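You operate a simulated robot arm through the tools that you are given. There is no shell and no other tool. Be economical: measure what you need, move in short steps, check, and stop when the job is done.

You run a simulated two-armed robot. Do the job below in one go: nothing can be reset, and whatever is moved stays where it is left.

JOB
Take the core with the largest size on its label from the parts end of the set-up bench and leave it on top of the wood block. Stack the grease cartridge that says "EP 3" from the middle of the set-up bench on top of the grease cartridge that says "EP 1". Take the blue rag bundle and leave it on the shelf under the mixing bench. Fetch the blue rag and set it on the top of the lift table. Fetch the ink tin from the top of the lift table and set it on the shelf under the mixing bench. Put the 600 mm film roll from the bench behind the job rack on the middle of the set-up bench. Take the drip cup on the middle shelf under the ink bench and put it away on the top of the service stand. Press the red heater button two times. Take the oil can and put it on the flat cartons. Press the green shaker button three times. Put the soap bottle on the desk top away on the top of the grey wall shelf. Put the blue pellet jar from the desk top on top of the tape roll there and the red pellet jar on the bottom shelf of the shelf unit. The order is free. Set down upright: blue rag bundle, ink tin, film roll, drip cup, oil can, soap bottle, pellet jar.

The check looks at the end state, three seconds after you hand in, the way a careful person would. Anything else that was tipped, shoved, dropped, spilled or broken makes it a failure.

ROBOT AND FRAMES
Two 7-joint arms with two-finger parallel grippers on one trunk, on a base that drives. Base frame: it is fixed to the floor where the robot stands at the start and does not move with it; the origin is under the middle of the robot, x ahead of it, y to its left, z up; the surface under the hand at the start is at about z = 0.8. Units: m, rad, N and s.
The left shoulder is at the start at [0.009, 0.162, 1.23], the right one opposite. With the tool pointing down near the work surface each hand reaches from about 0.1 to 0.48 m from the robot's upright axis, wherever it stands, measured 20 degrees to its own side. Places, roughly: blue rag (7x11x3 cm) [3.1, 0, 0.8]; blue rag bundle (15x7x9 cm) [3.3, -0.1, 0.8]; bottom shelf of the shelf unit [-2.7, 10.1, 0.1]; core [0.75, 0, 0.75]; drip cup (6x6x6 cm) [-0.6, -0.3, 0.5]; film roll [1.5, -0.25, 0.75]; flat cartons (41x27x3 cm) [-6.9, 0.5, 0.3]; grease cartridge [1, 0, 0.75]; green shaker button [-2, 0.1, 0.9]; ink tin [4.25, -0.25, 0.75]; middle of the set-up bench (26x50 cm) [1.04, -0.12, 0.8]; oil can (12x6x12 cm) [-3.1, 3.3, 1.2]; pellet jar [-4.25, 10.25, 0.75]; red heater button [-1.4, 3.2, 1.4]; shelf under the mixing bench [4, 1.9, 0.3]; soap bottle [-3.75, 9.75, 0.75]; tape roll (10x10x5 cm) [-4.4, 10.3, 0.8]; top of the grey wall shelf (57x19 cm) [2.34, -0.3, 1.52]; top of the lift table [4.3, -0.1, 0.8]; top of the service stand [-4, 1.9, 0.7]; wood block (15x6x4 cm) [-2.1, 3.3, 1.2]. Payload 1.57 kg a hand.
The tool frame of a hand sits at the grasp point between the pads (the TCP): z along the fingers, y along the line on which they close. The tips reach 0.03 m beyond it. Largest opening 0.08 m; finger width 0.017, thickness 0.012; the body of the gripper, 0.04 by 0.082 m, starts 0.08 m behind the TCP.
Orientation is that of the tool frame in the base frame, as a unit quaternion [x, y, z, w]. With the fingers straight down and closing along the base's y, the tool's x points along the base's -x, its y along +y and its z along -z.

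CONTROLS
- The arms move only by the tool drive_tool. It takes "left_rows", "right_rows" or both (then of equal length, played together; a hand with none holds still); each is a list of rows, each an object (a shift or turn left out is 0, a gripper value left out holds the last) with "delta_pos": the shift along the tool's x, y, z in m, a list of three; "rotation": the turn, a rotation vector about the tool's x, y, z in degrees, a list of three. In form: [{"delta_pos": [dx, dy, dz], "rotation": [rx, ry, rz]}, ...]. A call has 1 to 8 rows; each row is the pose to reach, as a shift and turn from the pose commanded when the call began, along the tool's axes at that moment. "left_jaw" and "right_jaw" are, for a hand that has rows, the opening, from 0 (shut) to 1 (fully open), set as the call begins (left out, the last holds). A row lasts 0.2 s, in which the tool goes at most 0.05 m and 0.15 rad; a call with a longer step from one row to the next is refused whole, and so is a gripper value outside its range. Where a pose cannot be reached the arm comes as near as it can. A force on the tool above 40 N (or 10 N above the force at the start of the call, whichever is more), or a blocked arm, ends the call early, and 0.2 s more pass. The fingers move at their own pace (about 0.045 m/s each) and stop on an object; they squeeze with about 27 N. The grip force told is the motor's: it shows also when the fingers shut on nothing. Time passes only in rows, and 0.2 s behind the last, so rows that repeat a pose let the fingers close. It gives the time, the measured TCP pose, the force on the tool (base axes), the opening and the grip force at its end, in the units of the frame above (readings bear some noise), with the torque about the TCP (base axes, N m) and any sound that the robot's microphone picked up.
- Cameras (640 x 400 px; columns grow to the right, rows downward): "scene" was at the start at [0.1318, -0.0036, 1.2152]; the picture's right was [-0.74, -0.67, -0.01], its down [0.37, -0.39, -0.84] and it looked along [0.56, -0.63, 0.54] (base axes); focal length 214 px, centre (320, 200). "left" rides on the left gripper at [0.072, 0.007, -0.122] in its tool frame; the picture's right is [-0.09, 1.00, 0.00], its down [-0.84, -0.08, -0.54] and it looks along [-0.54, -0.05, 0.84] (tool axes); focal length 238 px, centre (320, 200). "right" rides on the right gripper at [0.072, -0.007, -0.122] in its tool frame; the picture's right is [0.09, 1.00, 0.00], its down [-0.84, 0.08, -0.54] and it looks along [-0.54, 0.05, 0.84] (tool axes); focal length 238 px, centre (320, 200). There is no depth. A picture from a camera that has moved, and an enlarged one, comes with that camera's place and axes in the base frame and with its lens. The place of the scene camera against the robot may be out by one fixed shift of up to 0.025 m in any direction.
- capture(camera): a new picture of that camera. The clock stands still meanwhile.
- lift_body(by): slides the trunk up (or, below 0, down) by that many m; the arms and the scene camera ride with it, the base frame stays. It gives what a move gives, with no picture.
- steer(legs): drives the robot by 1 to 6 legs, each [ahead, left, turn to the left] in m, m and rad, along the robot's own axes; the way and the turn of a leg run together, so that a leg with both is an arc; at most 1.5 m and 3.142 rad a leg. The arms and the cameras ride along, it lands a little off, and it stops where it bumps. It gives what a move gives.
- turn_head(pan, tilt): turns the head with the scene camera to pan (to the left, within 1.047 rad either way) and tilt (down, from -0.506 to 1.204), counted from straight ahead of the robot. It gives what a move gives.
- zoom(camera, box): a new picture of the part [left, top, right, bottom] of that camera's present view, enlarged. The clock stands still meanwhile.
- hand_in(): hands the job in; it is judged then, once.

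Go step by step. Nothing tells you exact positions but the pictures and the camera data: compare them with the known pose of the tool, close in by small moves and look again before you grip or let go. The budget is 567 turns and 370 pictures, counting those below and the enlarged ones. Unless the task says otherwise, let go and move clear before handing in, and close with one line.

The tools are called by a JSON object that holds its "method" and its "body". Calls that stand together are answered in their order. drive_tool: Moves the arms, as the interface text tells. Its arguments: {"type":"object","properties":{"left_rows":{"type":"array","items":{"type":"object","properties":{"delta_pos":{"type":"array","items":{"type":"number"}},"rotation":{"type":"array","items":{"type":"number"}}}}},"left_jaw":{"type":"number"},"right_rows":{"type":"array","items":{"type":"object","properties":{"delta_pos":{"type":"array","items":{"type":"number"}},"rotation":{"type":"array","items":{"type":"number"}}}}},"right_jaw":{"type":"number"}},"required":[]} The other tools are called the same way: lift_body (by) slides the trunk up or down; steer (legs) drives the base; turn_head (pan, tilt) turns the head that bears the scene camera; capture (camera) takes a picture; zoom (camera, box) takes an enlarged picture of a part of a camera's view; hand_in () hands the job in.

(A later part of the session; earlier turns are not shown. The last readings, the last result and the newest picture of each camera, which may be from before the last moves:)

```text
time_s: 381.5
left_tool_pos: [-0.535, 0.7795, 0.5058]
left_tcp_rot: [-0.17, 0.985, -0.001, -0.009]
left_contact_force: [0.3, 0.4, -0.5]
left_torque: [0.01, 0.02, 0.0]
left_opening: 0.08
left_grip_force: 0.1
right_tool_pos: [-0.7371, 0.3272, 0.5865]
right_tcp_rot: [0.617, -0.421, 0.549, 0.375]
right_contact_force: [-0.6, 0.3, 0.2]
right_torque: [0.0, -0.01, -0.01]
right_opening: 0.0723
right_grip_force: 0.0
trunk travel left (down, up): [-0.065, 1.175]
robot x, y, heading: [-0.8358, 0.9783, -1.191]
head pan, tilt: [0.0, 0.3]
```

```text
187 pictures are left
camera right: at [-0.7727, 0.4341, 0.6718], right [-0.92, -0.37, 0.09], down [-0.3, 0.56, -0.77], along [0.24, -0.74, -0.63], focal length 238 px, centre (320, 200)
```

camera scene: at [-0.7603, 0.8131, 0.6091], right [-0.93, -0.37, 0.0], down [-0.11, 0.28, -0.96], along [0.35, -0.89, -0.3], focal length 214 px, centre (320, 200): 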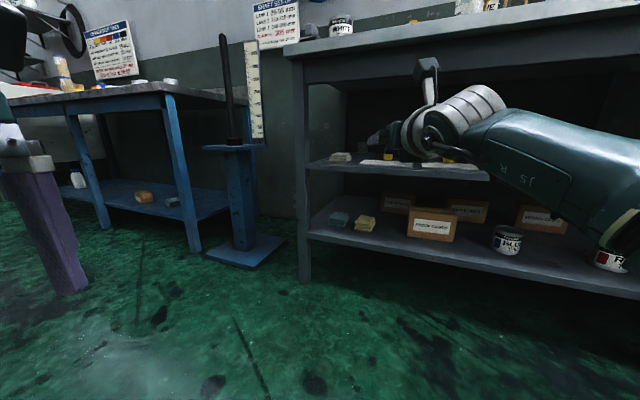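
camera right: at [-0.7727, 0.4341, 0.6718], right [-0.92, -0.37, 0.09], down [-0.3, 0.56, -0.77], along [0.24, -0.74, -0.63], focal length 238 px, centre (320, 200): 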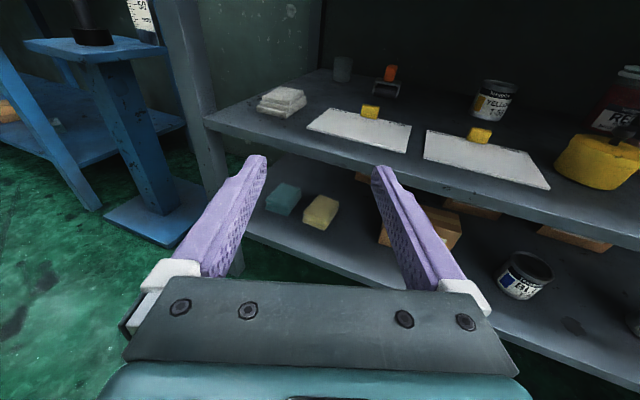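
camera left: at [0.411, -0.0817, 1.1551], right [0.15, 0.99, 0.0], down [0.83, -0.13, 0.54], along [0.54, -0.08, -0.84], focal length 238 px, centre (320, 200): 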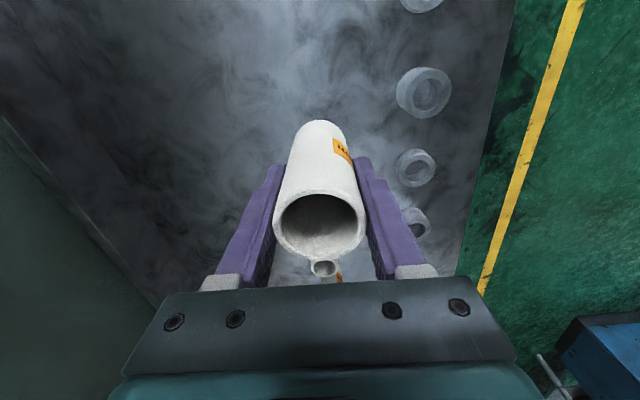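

The cup is at about (-0.552, -0.335). I pull the left hand further back and then drive in along the heading.

{"method": "drive_tool", "body": {"left_rows": [{"delta_pos": [0.018, 0.04, 0]}, {"delta_pos": [0.036, 0.08, 0]}, {"delta_pos": [0.054, 0.118, 0]}]}}

{"method": "drive_tool", "body": {"right_rows": [{"delta_pos": [0, 0, 0.02]}, {"delta_pos": [0, 0, 0.04]}], "right_jaw": 1}}

{"method": "steer", "body": {"legs": [[0, -0.07, 0], [0.3, 0, 0]]}}

{"method": "capture", "body": {"camera": "right"}}

{"method": "capture", "body": {"camera": "scene"}}

```text
time_s: 382.3
left_tool_pos: [-0.5951, 0.8349, 0.5094]
left_tcp_rot: [-0.159, 0.987, -0.004, -0.004]
left_contact_force: [-0.3, 0.5, -0.6]
left_torque: [-0.02, -0.01, 0.01]
left_opening: 0.0797
left_grip_force: 0.0
left hand out of reach, approached as far as the arm can: row 2, 3
right_tool_pos: [-0.7361, 0.3273, 0.586]
right_tcp_rot: [0.617, -0.421, 0.55, 0.374]
right_contact_force: [-0.7, -0.3, -0.1]
right_torque: [-0.03, 0.01, 0.03]
right_opening: 0.0721
right_grip_force: 0.1
trunk travel left (down, up): [-0.065, 1.175]
robot x, y, heading: [-0.8333, 0.9769, -1.197]
head pan, tilt: [0.0, 0.3]
```

```text
time_s: 382.9
left_tool_pos: [-0.595, 0.8343, 0.5099]
left_tcp_rot: [-0.158, 0.987, -0.006, -0.002]
left_contact_force: [0.3, 0.1, -0.3]
left_torque: [0.04, 0.01, -0.02]
left_opening: 0.08
left_grip_force: 0.1
right_tool_pos: [-0.7272, 0.2888, 0.5851]
right_tcp_rot: [0.608, -0.425, 0.55, 0.383]
right_contact_force: [0.6, -0.5, -0.1]
right_torque: [-0.02, -0.03, 0.0]
right_opening: 0.0803
right_grip_force: 0.0
right hand out of reach, approached as far as the arm can: row 2
trunk travel left (down, up): [-0.065, 1.175]
robot x, y, heading: [-0.8356, 0.9769, -1.194]
head pan, tilt: [0.0, 0.3]
```

```text
time_s: 385.6
left_tool_pos: [-0.5558, 0.5334, 0.5106]
left_tcp_rot: [-0.155, 0.988, -0.004, -0.003]
left_contact_force: [0.1, 0.1, 0.0]
left_torque: [-0.04, 0.03, -0.01]
left_opening: 0.0803
left_grip_force: 0.1
right_tool_pos: [-0.6918, -0.0114, 0.5841]
right_tcp_rot: [0.609, -0.428, 0.547, 0.384]
right_contact_force: [-0.1, 0.2, -0.7]
right_torque: [-0.03, 0.0, -0.01]
right_opening: 0.08
right_grip_force: 0.0
trunk travel left (down, up): [-0.065, 1.175]
robot x, y, heading: [-0.797, 0.6773, -1.199]
head pan, tilt: [0.0, 0.3]
```

```text
186 pictures are left
camera right: at [-0.7249, 0.0972, 0.6685], right [-0.93, -0.35, 0.09], down [-0.29, 0.56, -0.77], along [0.22, -0.75, -0.63], focal length 238 px, centre (320, 200)
```

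right: 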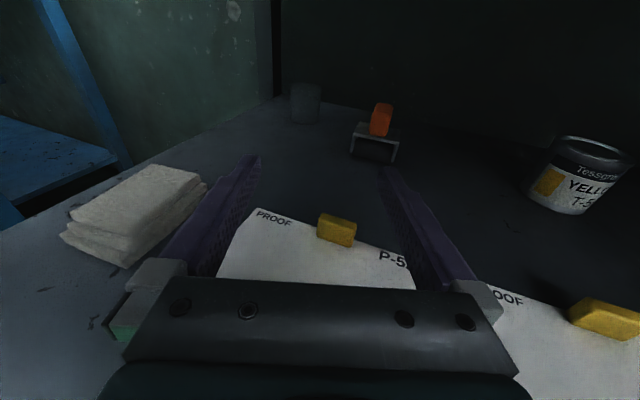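

```text
185 pictures are left
camera scene: at [-0.7208, 0.5122, 0.6089], right [-0.93, -0.36, 0.0], down [-0.11, 0.28, -0.95], along [0.35, -0.89, -0.3], focal length 214 px, centre (320, 200)
```

scene: 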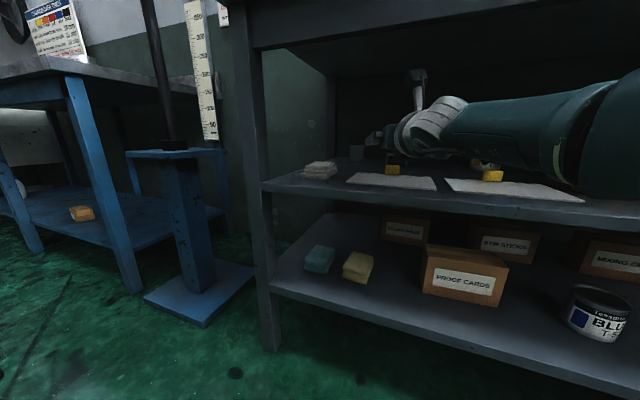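

The straight path passes the brayer by about 2 cm if I shift left 1.6 cm first. I pitch the hand a bit more down so the wrist clears the clips, then advance.

{"method": "drive_tool", "body": {"right_rows": [{"delta_pos": [0, 0, -0.01], "rotation": [0, -3, 0]}, {"delta_pos": [0, 0, -0.02], "rotation": [0, -6, 0]}]}}

{"method": "steer", "body": {"legs": [[0, 0.018, 0.004], [0.2, 0, 0]]}}

{"method": "capture", "body": {"camera": "right"}}

```text
time_s: 386.2
left_tool_pos: [-0.5549, 0.5337, 0.5103]
left_tcp_rot: [-0.156, 0.988, -0.005, -0.002]
left_contact_force: [-0.6, -0.5, -0.3]
left_torque: [0.02, 0.0, 0.01]
left_opening: 0.08
left_grip_force: 0.1
right_tool_pos: [-0.6892, 0.0013, 0.5933]
right_tcp_rot: [0.624, -0.442, 0.529, 0.369]
right_contact_force: [-0.2, 0.5, -0.9]
right_torque: [0.0, 0.0, -0.03]
right_opening: 0.0799
right_grip_force: 0.1
right hand out of reach, approached as far as the arm can: row 1, 2
trunk travel left (down, up): [-0.065, 1.175]
robot x, y, heading: [-0.7971, 0.6716, -1.203]
head pan, tilt: [0.0, 0.3]
```

```text
time_s: 388.2
left_tool_pos: [-0.4701, 0.3754, 0.5069]
left_tcp_rot: [-0.156, 0.988, 0.001, -0.003]
left_contact_force: [-0.2, -0.5, 0.8]
left_torque: [-0.02, -0.02, -0.01]
left_opening: 0.0801
left_grip_force: 0.0
right_tool_pos: [-0.6034, -0.157, 0.5867]
right_tcp_rot: [0.626, -0.443, 0.526, 0.367]
right_contact_force: [-0.7, 0.0, 0.0]
right_torque: [0.0, -0.04, 0.01]
right_opening: 0.0801
right_grip_force: 0.2
trunk travel left (down, up): [-0.065, 1.175]
robot x, y, heading: [-0.702, 0.5012, -1.198]
head pan, tilt: [0.0, 0.3]
stopped in leg 2: the robot was blocked; the commanded pose is now the measured one
```

```text
184 pictures are left
camera right: at [-0.6343, -0.0543, 0.6792], right [-0.93, -0.35, 0.08], down [-0.3, 0.62, -0.73], along [0.2, -0.7, -0.68], focal length 238 px, centre (320, 200)
```

right: 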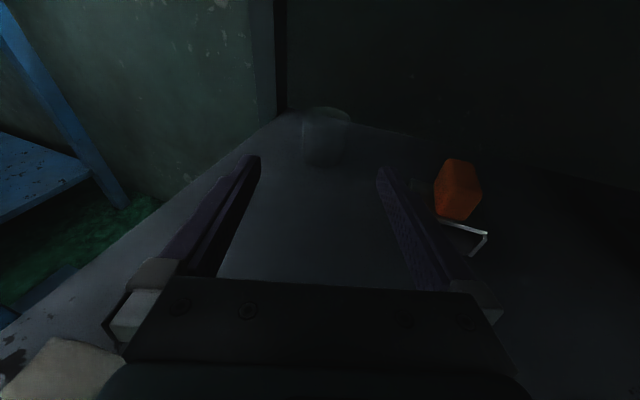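

{"method": "capture", "body": {"camera": "scene"}}

```text
183 pictures are left
camera scene: at [-0.6344, 0.3535, 0.6069], right [-0.93, -0.36, 0.0], down [-0.11, 0.29, -0.95], along [0.35, -0.89, -0.31], focal length 214 px, centre (320, 200)
```

scene: 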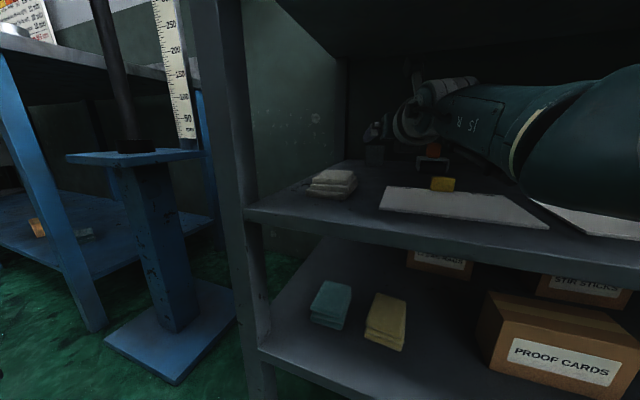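

{"method": "zoom", "body": {"camera": "scene", "box": [360, 40, 640, 240]}}

```text
2.00 times, centred on (500, 140) of scene
camera zoom: at [-0.6344, 0.3535, 0.6069], right [-0.93, -0.36, 0.0], down [-0.11, 0.29, -0.95], along [0.35, -0.89, -0.31], focal length 429 px, centre (-40, 320)
```

zoom: 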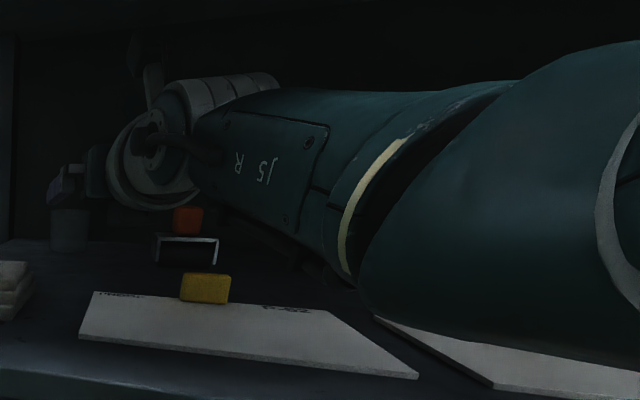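

The base itself bumps the low shelf here, so from the front the cup is just out of reach. I'll instead stand sideways (facing +x) and reach out to my right. Back out and turn.

{"method": "steer", "body": {"legs": [[-0.5, 0, 0], [0, 0, 1.198]]}}

{"method": "capture", "body": {"camera": "scene"}}

```text
time_s: 394.2
left_tool_pos: [-0.6688, 1.1376, 0.5096]
left_tcp_rot: [-0.684, 0.73, -0.005, 0.0]
left_contact_force: [-0.2, 0.1, -0.6]
left_torque: [0.0, 0.01, 0.01]
left_opening: 0.0802
left_grip_force: 0.0
right_tool_pos: [-0.2229, 0.8164, 0.5938]
right_tcp_rot: [0.764, -0.013, 0.645, 0.008]
right_contact_force: [0.0, 0.8, 0.3]
right_torque: [-0.01, -0.03, -0.02]
right_opening: 0.0801
right_grip_force: 0.0
trunk travel left (down, up): [-0.065, 1.175]
robot x, y, heading: [-0.893, 0.9666, -0.002]
head pan, tilt: [0.0, 0.3]
```

```text
181 pictures are left
camera scene: at [-0.6924, 0.9825, 0.6091], right [0.0, -1.0, 0.0], down [-0.3, 0.0, -0.96], along [0.96, 0.0, -0.3], focal length 214 px, centre (320, 200)
```

scene: 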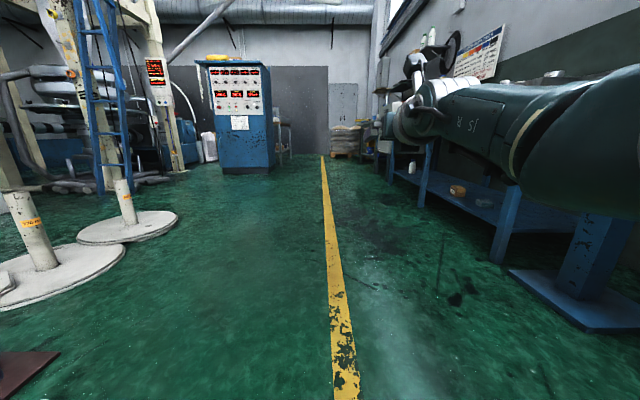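

I fold the right arm in and swing it out to my right side in steps.

{"method": "drive_tool", "body": {"right_rows": [{"delta_pos": [-0.0084, 0.002, -0.049]}, {"delta_pos": [-0.0168, 0.004, -0.098]}, {"delta_pos": [-0.025, 0.008, -0.147]}, {"delta_pos": [-0.0335, 0.016, -0.196]}, {"delta_pos": [-0.0334, 0.0569, -0.1974], "rotation": [-4.9, 0, 0.84]}, {"delta_pos": [-0.0339, 0.0975, -0.2014], "rotation": [-9.9, 0, 1.7]}, {"delta_pos": [-0.0351, 0.1378, -0.2091], "rotation": [-14.8, 0, 2.5]}, {"delta_pos": [-0.0368, 0.1773, -0.2201], "rotation": [-19.7, 0, 3.4]}]}}

```text
refused: row 4 steps farther than a row can; nothing moved
```

{"method": "drive_tool", "body": {"right_rows": [{"delta_pos": [-0.008, 0.002, -0.047]}, {"delta_pos": [-0.016, 0.006, -0.095]}, {"delta_pos": [-0.024, 0.012, -0.143]}, {"delta_pos": [-0.032, 0.02, -0.19]}, {"delta_pos": [-0.0334, 0.0569, -0.1974], "rotation": [-4.9, 0, 0.84]}, {"delta_pos": [-0.0339, 0.0975, -0.2014], "rotation": [-9.9, 0, 1.7]}, {"delta_pos": [-0.0351, 0.1378, -0.2091], "rotation": [-14.8, 0, 2.5]}, {"delta_pos": [-0.0368, 0.1773, -0.2201], "rotation": [-19.7, 0, 3.4]}]}}

```text
time_s: 396.0
left_tool_pos: [-0.67, 1.1377, 0.5088]
left_tcp_rot: [-0.684, 0.729, -0.006, 0.001]
left_contact_force: [0.2, 0.2, 0.0]
left_torque: [-0.01, 0.05, 0.01]
left_opening: 0.0801
left_grip_force: 0.0
right_tool_pos: [-0.4794, 0.6141, 0.5589]
right_tcp_rot: [0.748, -0.146, 0.636, 0.121]
right_contact_force: [0.0, -1.0, 0.5]
right_torque: [-0.02, -0.02, 0.0]
right_opening: 0.0801
right_grip_force: 0.1
right hand out of reach, approached as far as the arm can: row 2, 3, 4, 5, 6, 7, 8
trunk travel left (down, up): [-0.065, 1.175]
robot x, y, heading: [-0.8877, 0.9664, -0.005]
head pan, tilt: [0.0, 0.3]
```

{"method": "drive_tool", "body": {"right_rows": [{"delta_pos": [0.002, 0.0455, -0.0044], "rotation": [-5.9, 0, 1]}, {"delta_pos": [0.004, 0.092, -0.0114], "rotation": [-11.8, 0, 1.9]}, {"delta_pos": [0.006, 0.138, -0.0242], "rotation": [-17.8, 0, 2.9]}, {"delta_pos": [0.006, 0.183, -0.0408], "rotation": [-23.7, 0, 3.9]}, {"delta_pos": [0.006, 0.225, -0.0647], "rotation": [-29.6, 0, 4.9]}, {"delta_pos": [0.005, 0.264, -0.0928], "rotation": [-35.5, 0, 5.8]}, {"delta_pos": [0.004, 0.3, -0.1247], "rotation": [-41.5, 0, 6.8]}, {"delta_pos": [0.003, 0.332, -0.158], "rotation": [-47.4, 0, 7.8]}]}}

```text
time_s: 397.8
left_tool_pos: [-0.6694, 1.1366, 0.5086]
left_tcp_rot: [-0.685, 0.729, -0.005, 0.0]
left_contact_force: [-0.1, 0.1, -0.2]
left_torque: [0.0, -0.03, -0.03]
left_opening: 0.0799
left_grip_force: 0.2
right_tool_pos: [-0.7438, 0.3731, 0.5614]
right_tcp_rot: [0.624, -0.437, 0.53, 0.373]
right_contact_force: [0.2, 0.4, -0.2]
right_torque: [0.02, -0.02, -0.02]
right_opening: 0.0801
right_grip_force: 0.1
right hand out of reach, approached as far as the arm can: row 1, 2, 3, 4, 5, 6, 7, 8
trunk travel left (down, up): [-0.065, 1.175]
robot x, y, heading: [-0.8859, 0.969, 0.002]
head pan, tilt: [0.0, 0.3]
```

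{"method": "drive_tool", "body": {"right_rows": [{"delta_pos": [0.006, 0.03, -0.008], "rotation": [-5, 0, 0.8]}, {"delta_pos": [0.012, 0.06, -0.016], "rotation": [-10, 0, 1.6]}, {"delta_pos": [0.018, 0.09, -0.023], "rotation": [-15, 0, 2.4]}, {"delta_pos": [0.025, 0.1164, -0.031], "rotation": [-19.5, 0, 3.2]}]}}

{"method": "capture", "body": {"camera": "right"}}

```text
time_s: 398.8
left_tool_pos: [-0.6684, 1.1376, 0.5097]
left_tcp_rot: [-0.685, 0.729, -0.006, 0.0]
left_contact_force: [-0.1, 0.5, -0.1]
left_torque: [0.0, 0.0, 0.0]
left_opening: 0.0799
left_grip_force: 0.1
right_tool_pos: [-0.8574, 0.3673, 0.5676]
right_tcp_rot: [0.541, -0.537, 0.457, 0.459]
right_contact_force: [-0.6, 0.4, 0.2]
right_torque: [-0.02, 0.01, 0.01]
right_opening: 0.0798
right_grip_force: 0.0
right hand out of reach, approached as far as the arm can: row 1, 2, 3, 4
trunk travel left (down, up): [-0.065, 1.175]
robot x, y, heading: [-0.8905, 0.9692, 0.0]
head pan, tilt: [0.0, 0.3]
```

```text
180 pictures are left
camera right: at [-0.8519, 0.4767, 0.6589], right [-1.0, -0.02, 0.1], down [-0.08, 0.67, -0.74], along [-0.05, -0.74, -0.67], focal length 238 px, centre (320, 200)
```

right: 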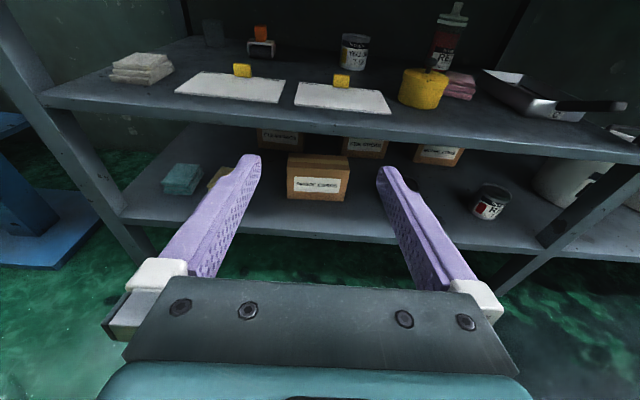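

All shelf items are untouched. The hand now points to the bench from my side. I rotate 0.15 rad so the reach passes between the cloths and the clip, and extend.

{"method": "steer", "body": {"legs": [[0, 0, 0.15], [0.107, 0.0, 0]]}}

{"method": "drive_tool", "body": {"right_rows": [{"delta_pos": [0.005, 0, 0.04]}, {"delta_pos": [0.01, 0, 0.08]}, {"delta_pos": [0.018, 0, 0.12]}, {"delta_pos": [0.026, 0, 0.15]}]}}

{"method": "capture", "body": {"camera": "right"}}

```text
time_s: 400.6
left_tool_pos: [-0.5912, 1.183, 0.5101]
left_tcp_rot: [0.737, -0.676, 0.005, 0.0]
left_contact_force: [0.4, 0.8, 0.0]
left_torque: [0.04, -0.03, 0.02]
left_opening: 0.0802
left_grip_force: 0.1
right_tool_pos: [-0.6647, 0.3933, 0.5689]
right_tcp_rot: [0.58, -0.495, 0.49, 0.423]
right_contact_force: [-0.5, -0.2, 0.7]
right_torque: [0.0, -0.01, 0.01]
right_opening: 0.0798
right_grip_force: 0.1
trunk travel left (down, up): [-0.065, 1.175]
robot x, y, heading: [-0.7789, 0.9811, 0.146]
head pan, tilt: [0.0, 0.3]
```

```text
time_s: 401.6
left_tool_pos: [-0.5893, 1.1802, 0.5092]
left_tcp_rot: [0.737, -0.676, 0.006, 0.0]
left_contact_force: [-0.2, -0.5, 0.8]
left_torque: [0.03, 0.01, 0.0]
left_opening: 0.0802
left_grip_force: 0.1
right_tool_pos: [-0.6473, 0.2436, 0.5404]
right_tcp_rot: [0.574, -0.489, 0.499, 0.428]
right_contact_force: [0.2, -0.8, 0.2]
right_torque: [0.02, 0.01, 0.03]
right_opening: 0.0801
right_grip_force: 0.0
right hand out of reach, approached as far as the arm can: row 1, 2, 3, 4
trunk travel left (down, up): [-0.065, 1.175]
robot x, y, heading: [-0.7841, 0.9833, 0.151]
head pan, tilt: [0.0, 0.3]
```

```text
179 pictures are left
camera right: at [-0.6583, 0.3541, 0.6281], right [-0.98, -0.17, 0.1], down [-0.18, 0.63, -0.76], along [0.07, -0.76, -0.65], focal length 238 px, centre (320, 200)
```

right: 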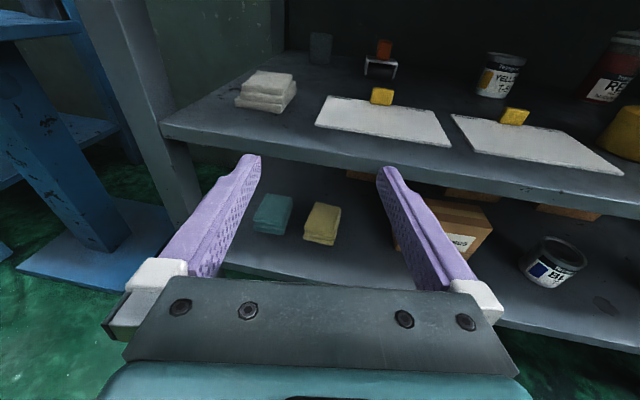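

{"method": "lift_body", "body": {"by": 0.04}}

{"method": "steer", "body": {"legs": [[0.006, -0.3, 0]]}}

{"method": "capture", "body": {"camera": "right"}}

```text
time_s: 402.4
left_tool_pos: [-0.5902, 1.1838, 0.549]
left_tcp_rot: [0.737, -0.676, 0.005, -0.001]
left_contact_force: [0.9, -0.3, -1.2]
left_torque: [0.03, -0.01, 0.0]
left_opening: 0.0799
left_grip_force: 0.2
right_tool_pos: [-0.648, 0.2472, 0.5771]
right_tcp_rot: [0.575, -0.49, 0.497, 0.428]
right_contact_force: [-0.3, 0.3, -0.9]
right_torque: [-0.01, -0.04, -0.02]
right_opening: 0.0798
right_grip_force: 0.0
trunk travel left (down, up): [-0.105, 1.135]
robot x, y, heading: [-0.7795, 0.981, 0.149]
head pan, tilt: [0.0, 0.3]
```

```text
time_s: 404.5
left_tool_pos: [-0.5399, 0.8858, 0.5498]
left_tcp_rot: [0.735, -0.678, 0.004, -0.001]
left_contact_force: [-0.5, 0.3, -1.0]
left_torque: [-0.01, -0.01, -0.02]
left_opening: 0.08
left_grip_force: 0.0
right_tool_pos: [-0.6006, -0.0513, 0.5774]
right_tcp_rot: [0.574, -0.49, 0.497, 0.428]
right_contact_force: [0.3, -0.1, 0.3]
right_torque: [0.01, 0.02, 0.04]
right_opening: 0.0799
right_grip_force: 0.0
trunk travel left (down, up): [-0.105, 1.135]
robot x, y, heading: [-0.7306, 0.6819, 0.146]
head pan, tilt: [0.0, 0.3]
```

```text
178 pictures are left
camera right: at [-0.611, 0.0589, 0.666], right [-0.98, -0.16, 0.1], down [-0.18, 0.63, -0.75], along [0.06, -0.76, -0.65], focal length 238 px, centre (320, 200)
```

right: 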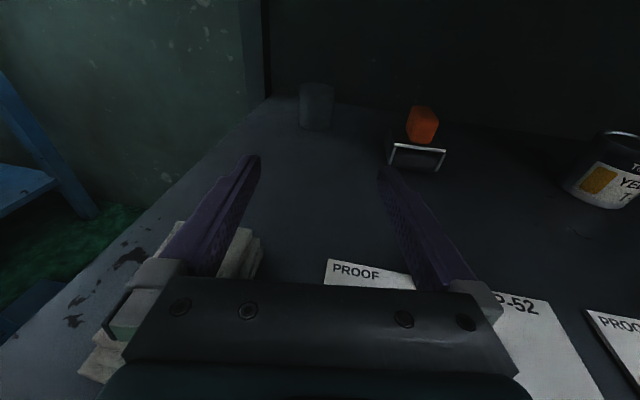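

{"method": "steer", "body": {"legs": [[0, -0.17, 0]]}}

{"method": "capture", "body": {"camera": "right"}}

```text
time_s: 406.1
left_tool_pos: [-0.512, 0.7874, 0.5596]
left_tcp_rot: [0.732, -0.681, -0.009, -0.017]
left_contact_force: [-0.7, -0.3, 0.0]
left_torque: [0.0, -0.04, 0.02]
left_opening: 0.0802
left_grip_force: 0.0
right_tool_pos: [-0.5834, -0.1478, 0.5455]
right_tcp_rot: [0.58, -0.505, 0.483, 0.419]
right_contact_force: [-0.3, -0.6, 0.2]
right_torque: [0.03, 0.03, -0.02]
right_opening: 0.0803
right_grip_force: 0.1
trunk travel left (down, up): [-0.105, 1.135]
robot x, y, heading: [-0.7093, 0.5294, 0.134]
head pan, tilt: [0.0, 0.3]
stopped in leg 1: the robot was blocked; the commanded pose is now the measured one
```

```text
177 pictures are left
camera right: at [-0.5933, -0.0417, 0.6391], right [-0.98, -0.16, 0.09], down [-0.17, 0.67, -0.72], along [0.05, -0.73, -0.68], focal length 238 px, centre (320, 200)
```

right: 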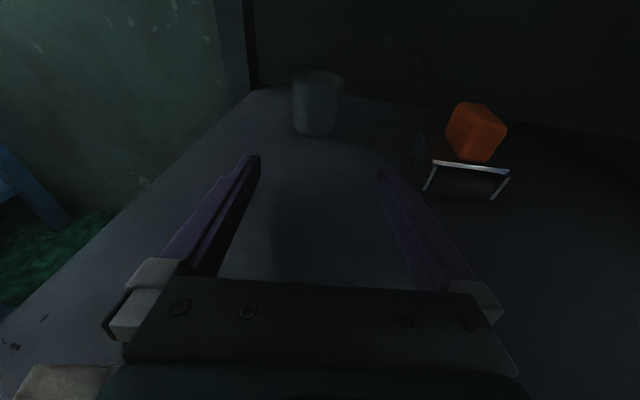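

Blocked again: something of the right arm touches. I look to my right.

{"method": "turn_head", "body": {"pan": -1.04, "tilt": 0.2}}

{"method": "capture", "body": {"camera": "scene"}}

```text
time_s: 407.4
left_tool_pos: [-0.514, 0.7906, 0.5618]
left_tcp_rot: [0.733, -0.68, -0.011, -0.019]
left_contact_force: [0.2, 0.0, -0.4]
left_torque: [0.03, -0.01, 0.01]
left_opening: 0.0796
left_grip_force: 0.0
right_tool_pos: [-0.5828, -0.1459, 0.545]
right_tcp_rot: [0.582, -0.504, 0.483, 0.417]
right_contact_force: [-0.5, 0.2, 0.4]
right_torque: [0.02, 0.02, -0.03]
right_opening: 0.0801
right_grip_force: 0.0
trunk travel left (down, up): [-0.105, 1.135]
robot x, y, heading: [-0.7078, 0.527, 0.135]
head pan, tilt: [-1.04, 0.201]
```

```text
176 pictures are left
camera scene: at [-0.5502, 0.5431, 0.657], right [-0.79, -0.62, -0.03], down [-0.12, 0.2, -0.97], along [0.6, -0.76, -0.24], focal length 214 px, centre (320, 200)
```

scene: 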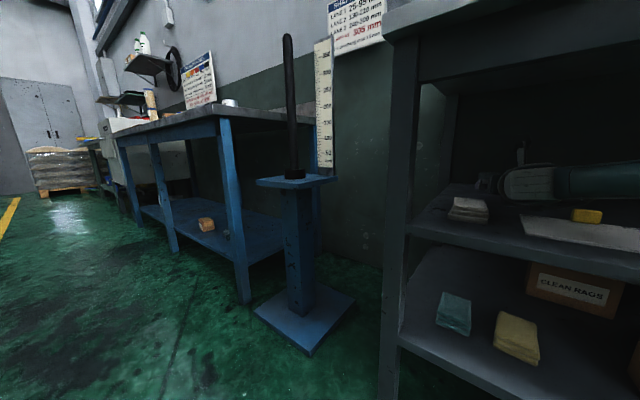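

The base footprint is the limit (it even tilts a little). I retreat, square up to heading 0 and stretch the arm to its full length instead.

{"method": "steer", "body": {"legs": [[0, 0.38, 0], [0, 0, -0.135]]}}

{"method": "lift_body", "body": {"by": -0.04}}

{"method": "drive_tool", "body": {"right_rows": [{"delta_pos": [0.02, 0, 0.02]}, {"delta_pos": [0.04, 0, 0.04]}, {"delta_pos": [0.05, 0, 0.07]}, {"delta_pos": [0.05, 0, 0.1]}, {"delta_pos": [0.05, 0, 0.14]}, {"delta_pos": [0.05, 0, 0.17]}]}}

{"method": "capture", "body": {"camera": "right"}}

```text
time_s: 410.4
left_tool_pos: [-0.539, 1.068, 0.5503]
left_tcp_rot: [-0.684, 0.73, -0.004, 0.0]
left_contact_force: [-0.6, -0.5, 0.0]
left_torque: [0.03, -0.01, -0.02]
left_opening: 0.0801
left_grip_force: 0.0
right_tool_pos: [-0.7355, 0.1507, 0.5781]
right_tcp_rot: [0.537, -0.53, 0.465, 0.463]
right_contact_force: [0.2, 0.0, 1.0]
right_torque: [0.0, -0.01, -0.01]
right_opening: 0.0799
right_grip_force: 0.0
trunk travel left (down, up): [-0.105, 1.135]
robot x, y, heading: [-0.7603, 0.8985, -0.002]
head pan, tilt: [-1.04, 0.201]
```

```text
time_s: 411.2
left_tool_pos: [-0.538, 1.0679, 0.5102]
left_tcp_rot: [-0.684, 0.729, -0.005, 0.0]
left_contact_force: [0.2, 0.4, 0.6]
left_torque: [-0.01, -0.04, -0.01]
left_opening: 0.0799
left_grip_force: 0.2
right_tool_pos: [-0.7341, 0.1505, 0.5388]
right_tcp_rot: [0.536, -0.531, 0.464, 0.464]
right_contact_force: [-1.1, -0.1, -0.2]
right_torque: [-0.02, -0.02, 0.01]
right_opening: 0.0799
right_grip_force: 0.0
trunk travel left (down, up): [-0.065, 1.175]
robot x, y, heading: [-0.7573, 0.9012, 0.0]
head pan, tilt: [-1.04, 0.201]
```

```text
time_s: 412.6
left_tool_pos: [-0.5383, 1.0693, 0.5109]
left_tcp_rot: [-0.684, 0.729, -0.006, 0.0]
left_contact_force: [-0.4, -0.2, 0.0]
left_torque: [-0.02, 0.01, 0.01]
left_opening: 0.0798
left_grip_force: 0.2
right_tool_pos: [-0.7332, 0.0368, 0.5713]
right_tcp_rot: [0.536, -0.53, 0.464, 0.464]
right_contact_force: [0.2, -0.6, -0.3]
right_torque: [-0.01, -0.01, -0.01]
right_opening: 0.0801
right_grip_force: 0.0
right hand out of reach, approached as far as the arm can: row 1, 2, 3, 4, 5, 6
trunk travel left (down, up): [-0.065, 1.175]
robot x, y, heading: [-0.7584, 0.8976, -0.004]
head pan, tilt: [-1.04, 0.201]
```

```text
175 pictures are left
camera right: at [-0.7276, 0.1478, 0.6591], right [-1.0, -0.02, 0.1], down [-0.09, 0.65, -0.75], along [-0.05, -0.76, -0.65], focal length 238 px, centre (320, 200)
```

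right: 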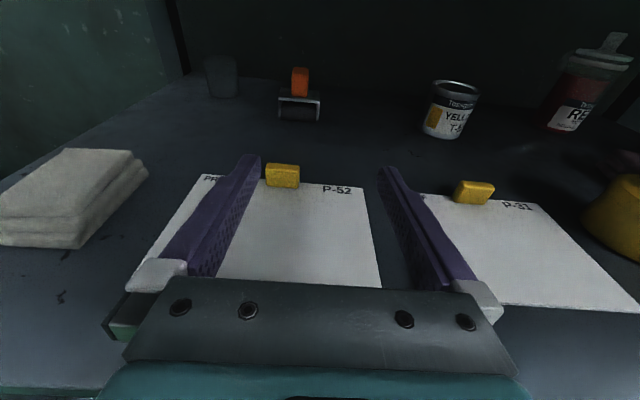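

I retreat, then yaw the hand 15° so the final reach runs between cloths and clip, with a bit more downward pitch.

{"method": "steer", "body": {"legs": [[0.023, 0.15, 0]]}}

{"method": "drive_tool", "body": {"right_rows": [{"delta_pos": [0.001, -0.044, -0.012], "rotation": [3.7, -1, -0.5]}, {"delta_pos": [0.002, -0.088, -0.024], "rotation": [7.4, -2, -1]}, {"delta_pos": [0.003, -0.132, -0.036], "rotation": [11.1, -3, -1.5]}, {"delta_pos": [0.005, -0.176, -0.048], "rotation": [14.8, -4, -2]}]}}

{"method": "capture", "body": {"camera": "right"}}

```text
time_s: 414.0
left_tool_pos: [-0.5151, 1.2133, 0.5102]
left_tcp_rot: [-0.685, 0.729, -0.006, 0.0]
left_contact_force: [-0.3, -0.7, 0.1]
left_torque: [0.04, 0.01, -0.03]
left_opening: 0.08
left_grip_force: 0.1
right_tool_pos: [-0.7105, 0.182, 0.5731]
right_tcp_rot: [0.536, -0.529, 0.466, 0.465]
right_contact_force: [0.2, 0.6, 0.5]
right_torque: [0.03, -0.01, -0.01]
right_opening: 0.0801
right_grip_force: 0.1
trunk travel left (down, up): [-0.065, 1.175]
robot x, y, heading: [-0.7356, 1.0457, -0.009]
head pan, tilt: [-1.04, 0.201]
```

```text
time_s: 415.0
left_tool_pos: [-0.5123, 1.2134, 0.5098]
left_tcp_rot: [-0.685, 0.729, -0.006, 0.001]
left_contact_force: [0.2, -0.1, -0.1]
left_torque: [0.04, 0.02, 0.06]
left_opening: 0.08
left_grip_force: 0.1
right_tool_pos: [-0.5239, 0.2115, 0.5783]
right_tcp_rot: [0.615, -0.473, 0.502, 0.381]
right_contact_force: [0.9, -1.1, 0.1]
right_torque: [0.05, 0.01, -0.03]
right_opening: 0.0801
right_grip_force: 0.0
right hand out of reach, approached as far as the arm can: row 1, 2, 3, 4
trunk travel left (down, up): [-0.065, 1.175]
robot x, y, heading: [-0.7357, 1.0431, -0.004]
head pan, tilt: [-1.04, 0.201]
```

```text
174 pictures are left
camera right: at [-0.5472, 0.3134, 0.6741], right [-0.96, -0.28, 0.08], down [-0.26, 0.66, -0.71], along [0.14, -0.7, -0.7], focal length 238 px, centre (320, 200)
```

right: 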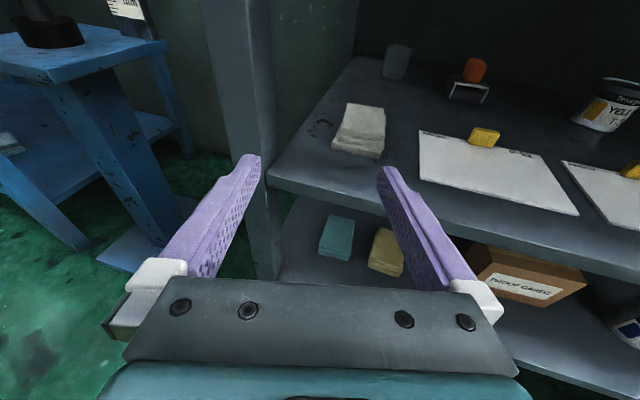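

{"method": "steer", "body": {"legs": [[-0.173, 0, 0.004], [0.07, -0.26, 0]]}}

{"method": "capture", "body": {"camera": "right"}}

```text
time_s: 417.9
left_tool_pos: [-0.6208, 0.9596, 0.5101]
left_tcp_rot: [-0.687, 0.727, -0.005, 0.0]
left_contact_force: [-1.1, -0.2, -0.3]
left_torque: [-0.05, 0.0, 0.01]
left_opening: 0.0799
left_grip_force: 0.0
right_tool_pos: [-0.6246, -0.0439, 0.5759]
right_tcp_rot: [0.618, -0.471, 0.503, 0.379]
right_contact_force: [0.1, -0.8, 0.5]
right_torque: [0.01, 0.01, -0.03]
right_opening: 0.0799
right_grip_force: 0.0
trunk travel left (down, up): [-0.065, 1.175]
robot x, y, heading: [-0.8392, 0.7853, 0.001]
head pan, tilt: [-1.04, 0.201]
```

```text
173 pictures are left
camera right: at [-0.6481, 0.0585, 0.6725], right [-0.95, -0.29, 0.08], down [-0.26, 0.66, -0.71], along [0.15, -0.7, -0.7], focal length 238 px, centre (320, 200)
```

right: 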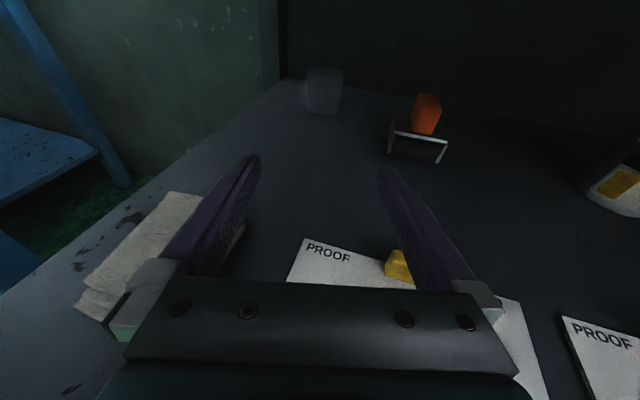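

{"method": "steer", "body": {"legs": [[0.052, -0.2, 0]]}}

{"method": "capture", "body": {"camera": "right"}}

```text
time_s: 419.6
left_tool_pos: [-0.5681, 0.7619, 0.5097]
left_tcp_rot: [-0.686, 0.728, -0.005, 0.001]
left_contact_force: [-0.4, 0.5, -0.6]
left_torque: [-0.02, 0.02, 0.0]
left_opening: 0.0801
left_grip_force: 0.0
right_tool_pos: [-0.5764, -0.2418, 0.5764]
right_tcp_rot: [0.618, -0.472, 0.501, 0.379]
right_contact_force: [-0.5, 0.7, -0.4]
right_torque: [-0.02, 0.0, 0.0]
right_opening: 0.0801
right_grip_force: 0.2
trunk travel left (down, up): [-0.065, 1.175]
robot x, y, heading: [-0.787, 0.5855, 0.002]
head pan, tilt: [-1.04, 0.201]
```

```text
172 pictures are left
camera right: at [-0.5987, -0.1393, 0.6722], right [-0.95, -0.29, 0.09], down [-0.26, 0.66, -0.71], along [0.15, -0.7, -0.7], focal length 238 px, centre (320, 200)
```

right: 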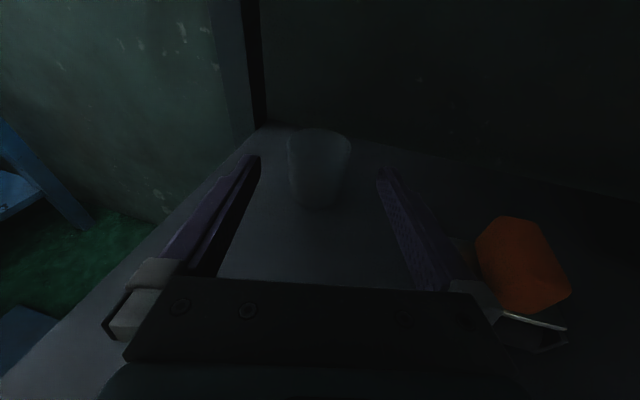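

Cup is between the fingers' line. Lower a little and advance the last 6.5 cm.

{"method": "lift_body", "body": {"by": -0.022}}

{"method": "steer", "body": {"legs": [[0.016, -0.062, 0]]}}

{"method": "capture", "body": {"camera": "right"}}

```text
time_s: 420.2
left_tool_pos: [-0.567, 0.7592, 0.4869]
left_tcp_rot: [-0.687, 0.727, -0.005, 0.0]
left_contact_force: [0.2, -0.2, -0.1]
left_torque: [-0.01, 0.01, 0.04]
left_opening: 0.08
left_grip_force: 0.1
right_tool_pos: [-0.5745, -0.2429, 0.5553]
right_tcp_rot: [0.618, -0.472, 0.502, 0.379]
right_contact_force: [0.7, -0.2, -0.8]
right_torque: [0.03, 0.01, -0.01]
right_opening: 0.08
right_grip_force: 0.1
trunk travel left (down, up): [-0.043, 1.197]
robot x, y, heading: [-0.7886, 0.59, 0.003]
head pan, tilt: [-1.04, 0.201]
```

```text
time_s: 421.2
left_tool_pos: [-0.5514, 0.6977, 0.4854]
left_tcp_rot: [-0.688, 0.726, -0.007, 0.0]
left_contact_force: [0.6, 0.5, -0.5]
left_torque: [-0.01, 0.01, 0.01]
left_opening: 0.08
left_grip_force: 0.0
right_tool_pos: [-0.5566, -0.305, 0.553]
right_tcp_rot: [0.618, -0.47, 0.503, 0.378]
right_contact_force: [-0.8, 0.0, 0.7]
right_torque: [-0.03, 0.01, -0.01]
right_opening: 0.0802
right_grip_force: 0.1
trunk travel left (down, up): [-0.043, 1.197]
robot x, y, heading: [-0.7693, 0.5223, -0.0]
head pan, tilt: [-1.04, 0.201]
```

```text
171 pictures are left
camera right: at [-0.5806, -0.2025, 0.6494], right [-0.95, -0.29, 0.08], down [-0.26, 0.66, -0.71], along [0.15, -0.7, -0.7], focal length 238 px, centre (320, 200)
```

right: 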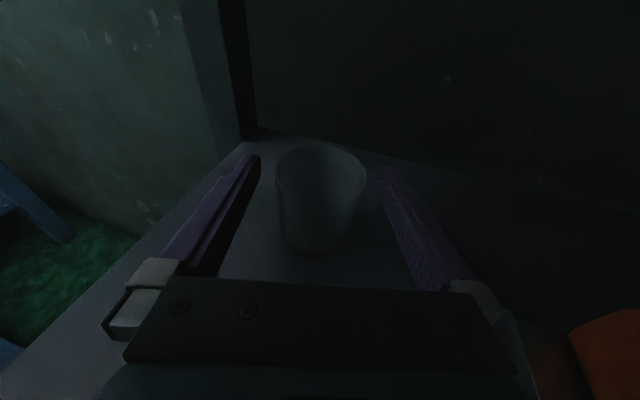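

The cup is centred in the grip. Close.

{"method": "drive_tool", "body": {"right_rows": [{"delta_pos": [0, 0, 0]}, {"delta_pos": [0, 0, 0]}, {"delta_pos": [0, 0, 0]}], "right_jaw": 0}}

{"method": "lift_body", "body": {"by": 0.07}}

{"method": "capture", "body": {"camera": "right"}}

```text
time_s: 422.0
left_tool_pos: [-0.5521, 0.699, 0.4864]
left_tcp_rot: [-0.687, 0.726, -0.005, 0.001]
left_contact_force: [-0.3, 0.4, 0.5]
left_torque: [-0.03, -0.04, 0.0]
left_opening: 0.0797
left_grip_force: 0.0
right_tool_pos: [-0.5573, -0.3049, 0.5534]
right_tcp_rot: [0.619, -0.471, 0.502, 0.378]
right_contact_force: [-0.2, -0.2, 0.0]
right_torque: [0.0, 0.02, 0.04]
right_opening: 0.0542
right_grip_force: 26.4
trunk travel left (down, up): [-0.043, 1.197]
robot x, y, heading: [-0.7727, 0.5277, 0.008]
head pan, tilt: [-1.04, 0.201]
```

```text
time_s: 423.3
left_tool_pos: [-0.5523, 0.6986, 0.487]
left_tcp_rot: [-0.687, 0.727, -0.005, 0.001]
left_contact_force: [0.3, -0.2, -0.6]
left_torque: [-0.03, -0.03, -0.01]
left_opening: 0.0801
left_grip_force: 0.0
right_tool_pos: [-0.557, -0.3029, 0.553]
right_tcp_rot: [0.618, -0.471, 0.503, 0.379]
right_contact_force: [0.7, 0.6, 2.1]
right_torque: [-0.03, -0.01, 0.0]
right_opening: 0.0543
right_grip_force: 27.4
trunk travel left (down, up): [-0.041, 1.199]
robot x, y, heading: [-0.7726, 0.5222, 0.006]
head pan, tilt: [-1.04, 0.201]
stopped: the arm was blocked; the commanded pose is now the measured one
```

```text
170 pictures are left
camera right: at [-0.5807, -0.2021, 0.6491], right [-0.95, -0.29, 0.08], down [-0.26, 0.66, -0.71], along [0.15, -0.7, -0.7], focal length 238 px, centre (320, 200)
```

right: 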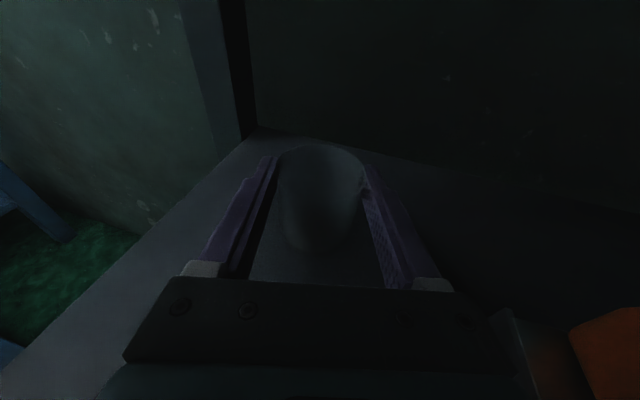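

Cup gripped. The trunk lift is blocked (arm close under the bench apron), so I lift with the wrist/arm instead.

{"method": "drive_tool", "body": {"right_rows": [{"delta_pos": [0.012, 0, -0.003]}, {"delta_pos": [0.025, 0, -0.006]}, {"delta_pos": [0.04, 0, -0.01]}]}}

{"method": "capture", "body": {"camera": "right"}}

{"method": "capture", "body": {"camera": "scene"}}

```text
time_s: 424.1
left_tool_pos: [-0.5531, 0.6993, 0.4862]
left_tcp_rot: [-0.687, 0.727, -0.005, 0.002]
left_contact_force: [-0.2, -0.1, -0.3]
left_torque: [0.01, -0.03, -0.02]
left_opening: 0.08
left_grip_force: 0.0
right_tool_pos: [-0.5555, -0.3082, 0.5937]
right_tcp_rot: [0.619, -0.471, 0.502, 0.378]
right_contact_force: [0.4, -0.1, -0.9]
right_torque: [0.0, 0.02, -0.02]
right_opening: 0.0545
right_grip_force: 27.2
right hand out of reach, approached as far as the arm can: row 2, 3
trunk travel left (down, up): [-0.041, 1.199]
robot x, y, heading: [-0.773, 0.5254, 0.004]
head pan, tilt: [-1.04, 0.201]
```

```text
169 pictures are left
camera right: at [-0.5786, -0.2063, 0.6903], right [-0.95, -0.29, 0.09], down [-0.26, 0.66, -0.71], along [0.15, -0.7, -0.7], focal length 238 px, centre (320, 200)
```

right: 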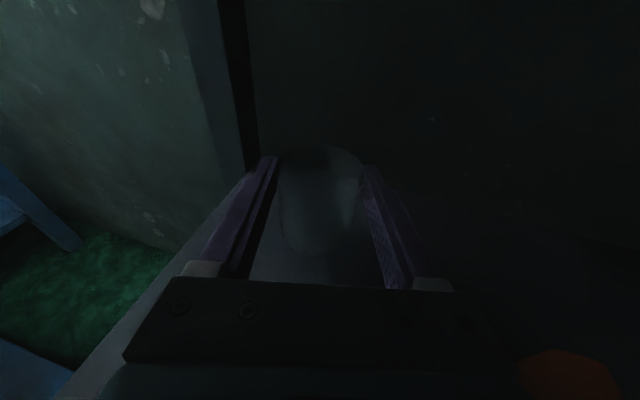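

```text
168 pictures are left
camera scene: at [-0.6206, 0.4629, 0.5948], right [-0.86, -0.51, 0.0], down [-0.1, 0.17, -0.98], along [0.5, -0.84, -0.2], focal length 214 px, centre (320, 200)
```

scene: 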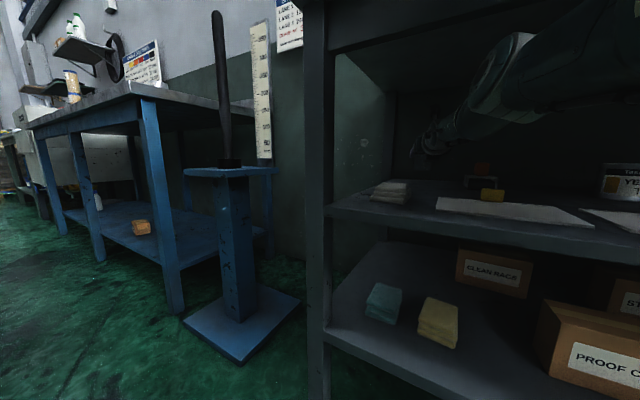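

{"method": "drive_tool", "body": {"right_rows": [{"delta_pos": [0.01, 0, -0.004]}, {"delta_pos": [0.02, 0, -0.008]}]}}

{"method": "steer", "body": {"legs": [[-0.052, 0.2, 0]]}}

{"method": "capture", "body": {"camera": "right"}}

```text
time_s: 424.7
left_tool_pos: [-0.5516, 0.6989, 0.4854]
left_tcp_rot: [-0.687, 0.727, -0.005, 0.001]
left_contact_force: [1.2, -1.0, -0.4]
left_torque: [-0.03, -0.02, -0.01]
left_opening: 0.0801
left_grip_force: 0.1
right_tool_pos: [-0.5562, -0.3097, 0.6139]
right_tcp_rot: [0.618, -0.47, 0.503, 0.379]
right_contact_force: [-0.6, 0.5, -0.9]
right_torque: [0.01, -0.02, -0.03]
right_opening: 0.0544
right_grip_force: 26.9
right hand out of reach, approached as far as the arm can: row 2
trunk travel left (down, up): [-0.041, 1.199]
robot x, y, heading: [-0.7701, 0.5252, 0.009]
head pan, tilt: [-1.04, 0.201]
```

```text
time_s: 426.3
left_tool_pos: [-0.603, 0.8927, 0.486]
left_tcp_rot: [-0.686, 0.728, -0.006, 0.0]
left_contact_force: [-0.4, 0.2, -0.2]
left_torque: [0.03, 0.02, 0.0]
left_opening: 0.08
left_grip_force: 0.1
right_tool_pos: [-0.6087, -0.1144, 0.6154]
right_tcp_rot: [0.617, -0.471, 0.503, 0.379]
right_contact_force: [0.6, 0.0, -0.7]
right_torque: [0.05, 0.04, -0.01]
right_opening: 0.0541
right_grip_force: 27.4
trunk travel left (down, up): [-0.041, 1.199]
robot x, y, heading: [-0.823, 0.7276, 0.002]
head pan, tilt: [-1.04, 0.201]
```

```text
167 pictures are left
camera right: at [-0.6316, -0.0122, 0.7121], right [-0.95, -0.28, 0.08], down [-0.26, 0.66, -0.71], along [0.15, -0.7, -0.7], focal length 238 px, centre (320, 200)
```

right: 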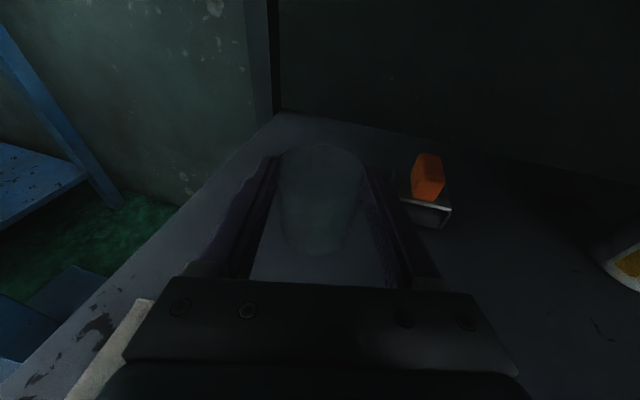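

{"method": "lift_body", "body": {"by": -0.012}}

{"method": "steer", "body": {"legs": [[-0.065, 0.25, 0], [-0.05, 0.2, 0]]}}

{"method": "capture", "body": {"camera": "right"}}

```text
time_s: 426.9
left_tool_pos: [-0.6039, 0.8947, 0.4744]
left_tcp_rot: [-0.687, 0.727, -0.006, 0.001]
left_contact_force: [0.3, 0.3, -0.1]
left_torque: [0.0, 0.0, 0.04]
left_opening: 0.0803
left_grip_force: 0.1
right_tool_pos: [-0.6094, -0.1132, 0.6034]
right_tcp_rot: [0.618, -0.472, 0.502, 0.379]
right_contact_force: [0.2, -0.1, -0.3]
right_torque: [0.0, -0.02, 0.0]
right_opening: 0.0541
right_grip_force: 26.7
trunk travel left (down, up): [-0.029, 1.211]
robot x, y, heading: [-0.825, 0.7257, -0.0]
head pan, tilt: [-1.04, 0.201]
```

```text
time_s: 430.0
left_tool_pos: [-0.7212, 1.3439, 0.4735]
left_tcp_rot: [-0.688, 0.726, -0.005, 0.0]
left_contact_force: [-0.6, 0.1, -0.5]
left_torque: [0.04, -0.02, 0.0]
left_opening: 0.08
left_grip_force: 0.1
right_tool_pos: [-0.7246, 0.3369, 0.6027]
right_tcp_rot: [0.618, -0.471, 0.503, 0.379]
right_contact_force: [-0.7, -0.8, -0.4]
right_torque: [0.04, 0.01, -0.01]
right_opening: 0.0541
right_grip_force: 26.8
trunk travel left (down, up): [-0.029, 1.211]
robot x, y, heading: [-0.9425, 1.1741, 0.005]
head pan, tilt: [-1.04, 0.201]
```

```text
166 pictures are left
camera right: at [-0.7473, 0.4391, 0.6996], right [-0.95, -0.29, 0.09], down [-0.26, 0.66, -0.71], along [0.15, -0.7, -0.7], focal length 238 px, centre (320, 200)
```

right: 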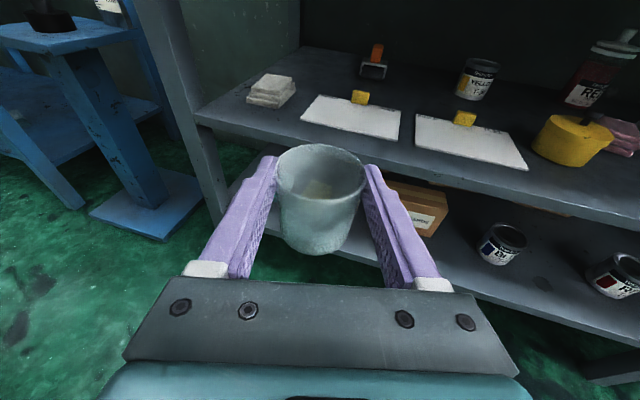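

The cup is out and the shelf is undisturbed. I raise the trunk, turn around so my right side faces +y, and drive toward the service stand.

{"method": "lift_body", "body": {"by": 0.4}}

{"method": "steer", "body": {"legs": [[0, 0, -3.141], [1.2, 0.1, 0], [1.0, 0, 0]]}}

{"method": "turn_head", "body": {"pan": -0.6, "tilt": 0.4}}

{"method": "capture", "body": {"camera": "scene"}}

```text
time_s: 433.8
left_tool_pos: [-0.721, 1.347, 0.8748]
left_tcp_rot: [-0.687, 0.726, -0.006, 0.001]
left_contact_force: [0.3, -0.3, -0.2]
left_torque: [0.01, -0.04, -0.03]
left_opening: 0.0802
left_grip_force: 0.0
right_tool_pos: [-0.7253, 0.339, 1.0027]
right_tcp_rot: [0.619, -0.47, 0.503, 0.378]
right_contact_force: [-0.1, 0.3, -0.2]
right_torque: [0.01, -0.03, -0.02]
right_opening: 0.054
right_grip_force: 26.9
trunk travel left (down, up): [-0.429, 0.811]
robot x, y, heading: [-0.9393, 1.1736, 0.005]
head pan, tilt: [-1.04, 0.201]
```

```text
time_s: 452.1
left_tool_pos: [-3.3659, 0.7837, 0.8747]
left_tcp_rot: [0.711, 0.703, -0.001, -0.006]
left_contact_force: [-0.7, 1.0, -0.8]
left_torque: [0.01, 0.03, -0.01]
left_opening: 0.0801
left_grip_force: 0.1
right_tool_pos: [-3.4066, 1.7921, 1.0027]
right_tcp_rot: [0.457, 0.628, 0.368, -0.511]
right_contact_force: [0.2, 0.2, -0.1]
right_torque: [-0.05, 0.0, 0.01]
right_opening: 0.054
right_grip_force: 26.9
trunk travel left (down, up): [-0.429, 0.811]
robot x, y, heading: [-3.1562, 0.9666, -3.093]
head pan, tilt: [-1.04, 0.201]
```

```text
time_s: 453.0
left_tool_pos: [-3.3664, 0.7835, 0.8748]
left_tcp_rot: [0.711, 0.703, -0.001, -0.005]
left_contact_force: [-0.9, 0.5, -0.3]
left_torque: [0.01, 0.0, 0.0]
left_opening: 0.08
left_grip_force: 0.1
right_tool_pos: [-3.4057, 1.7894, 1.0024]
right_tcp_rot: [0.458, 0.628, 0.368, -0.511]
right_contact_force: [0.2, 0.6, 0.0]
right_torque: [0.02, 0.0, 0.0]
right_opening: 0.054
right_grip_force: 26.6
trunk travel left (down, up): [-0.429, 0.811]
robot x, y, heading: [-3.1533, 0.9616, -3.094]
head pan, tilt: [-0.6, 0.4]
```

```text
165 pictures are left
camera scene: at [-3.3301, 1.0253, 0.9643], right [0.53, 0.85, 0.0], down [0.33, -0.2, -0.92], along [-0.78, 0.49, -0.39], focal length 214 px, centre (320, 200)
```

scene: 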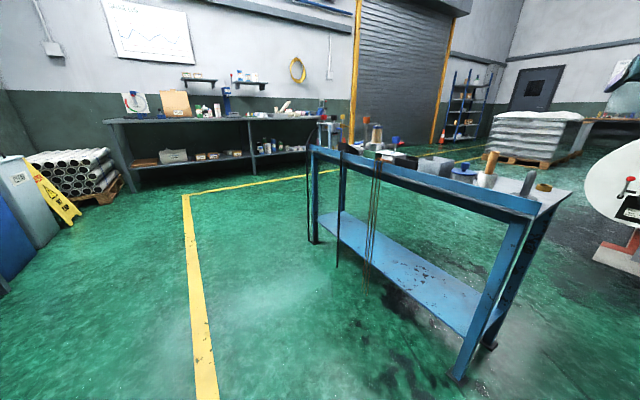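

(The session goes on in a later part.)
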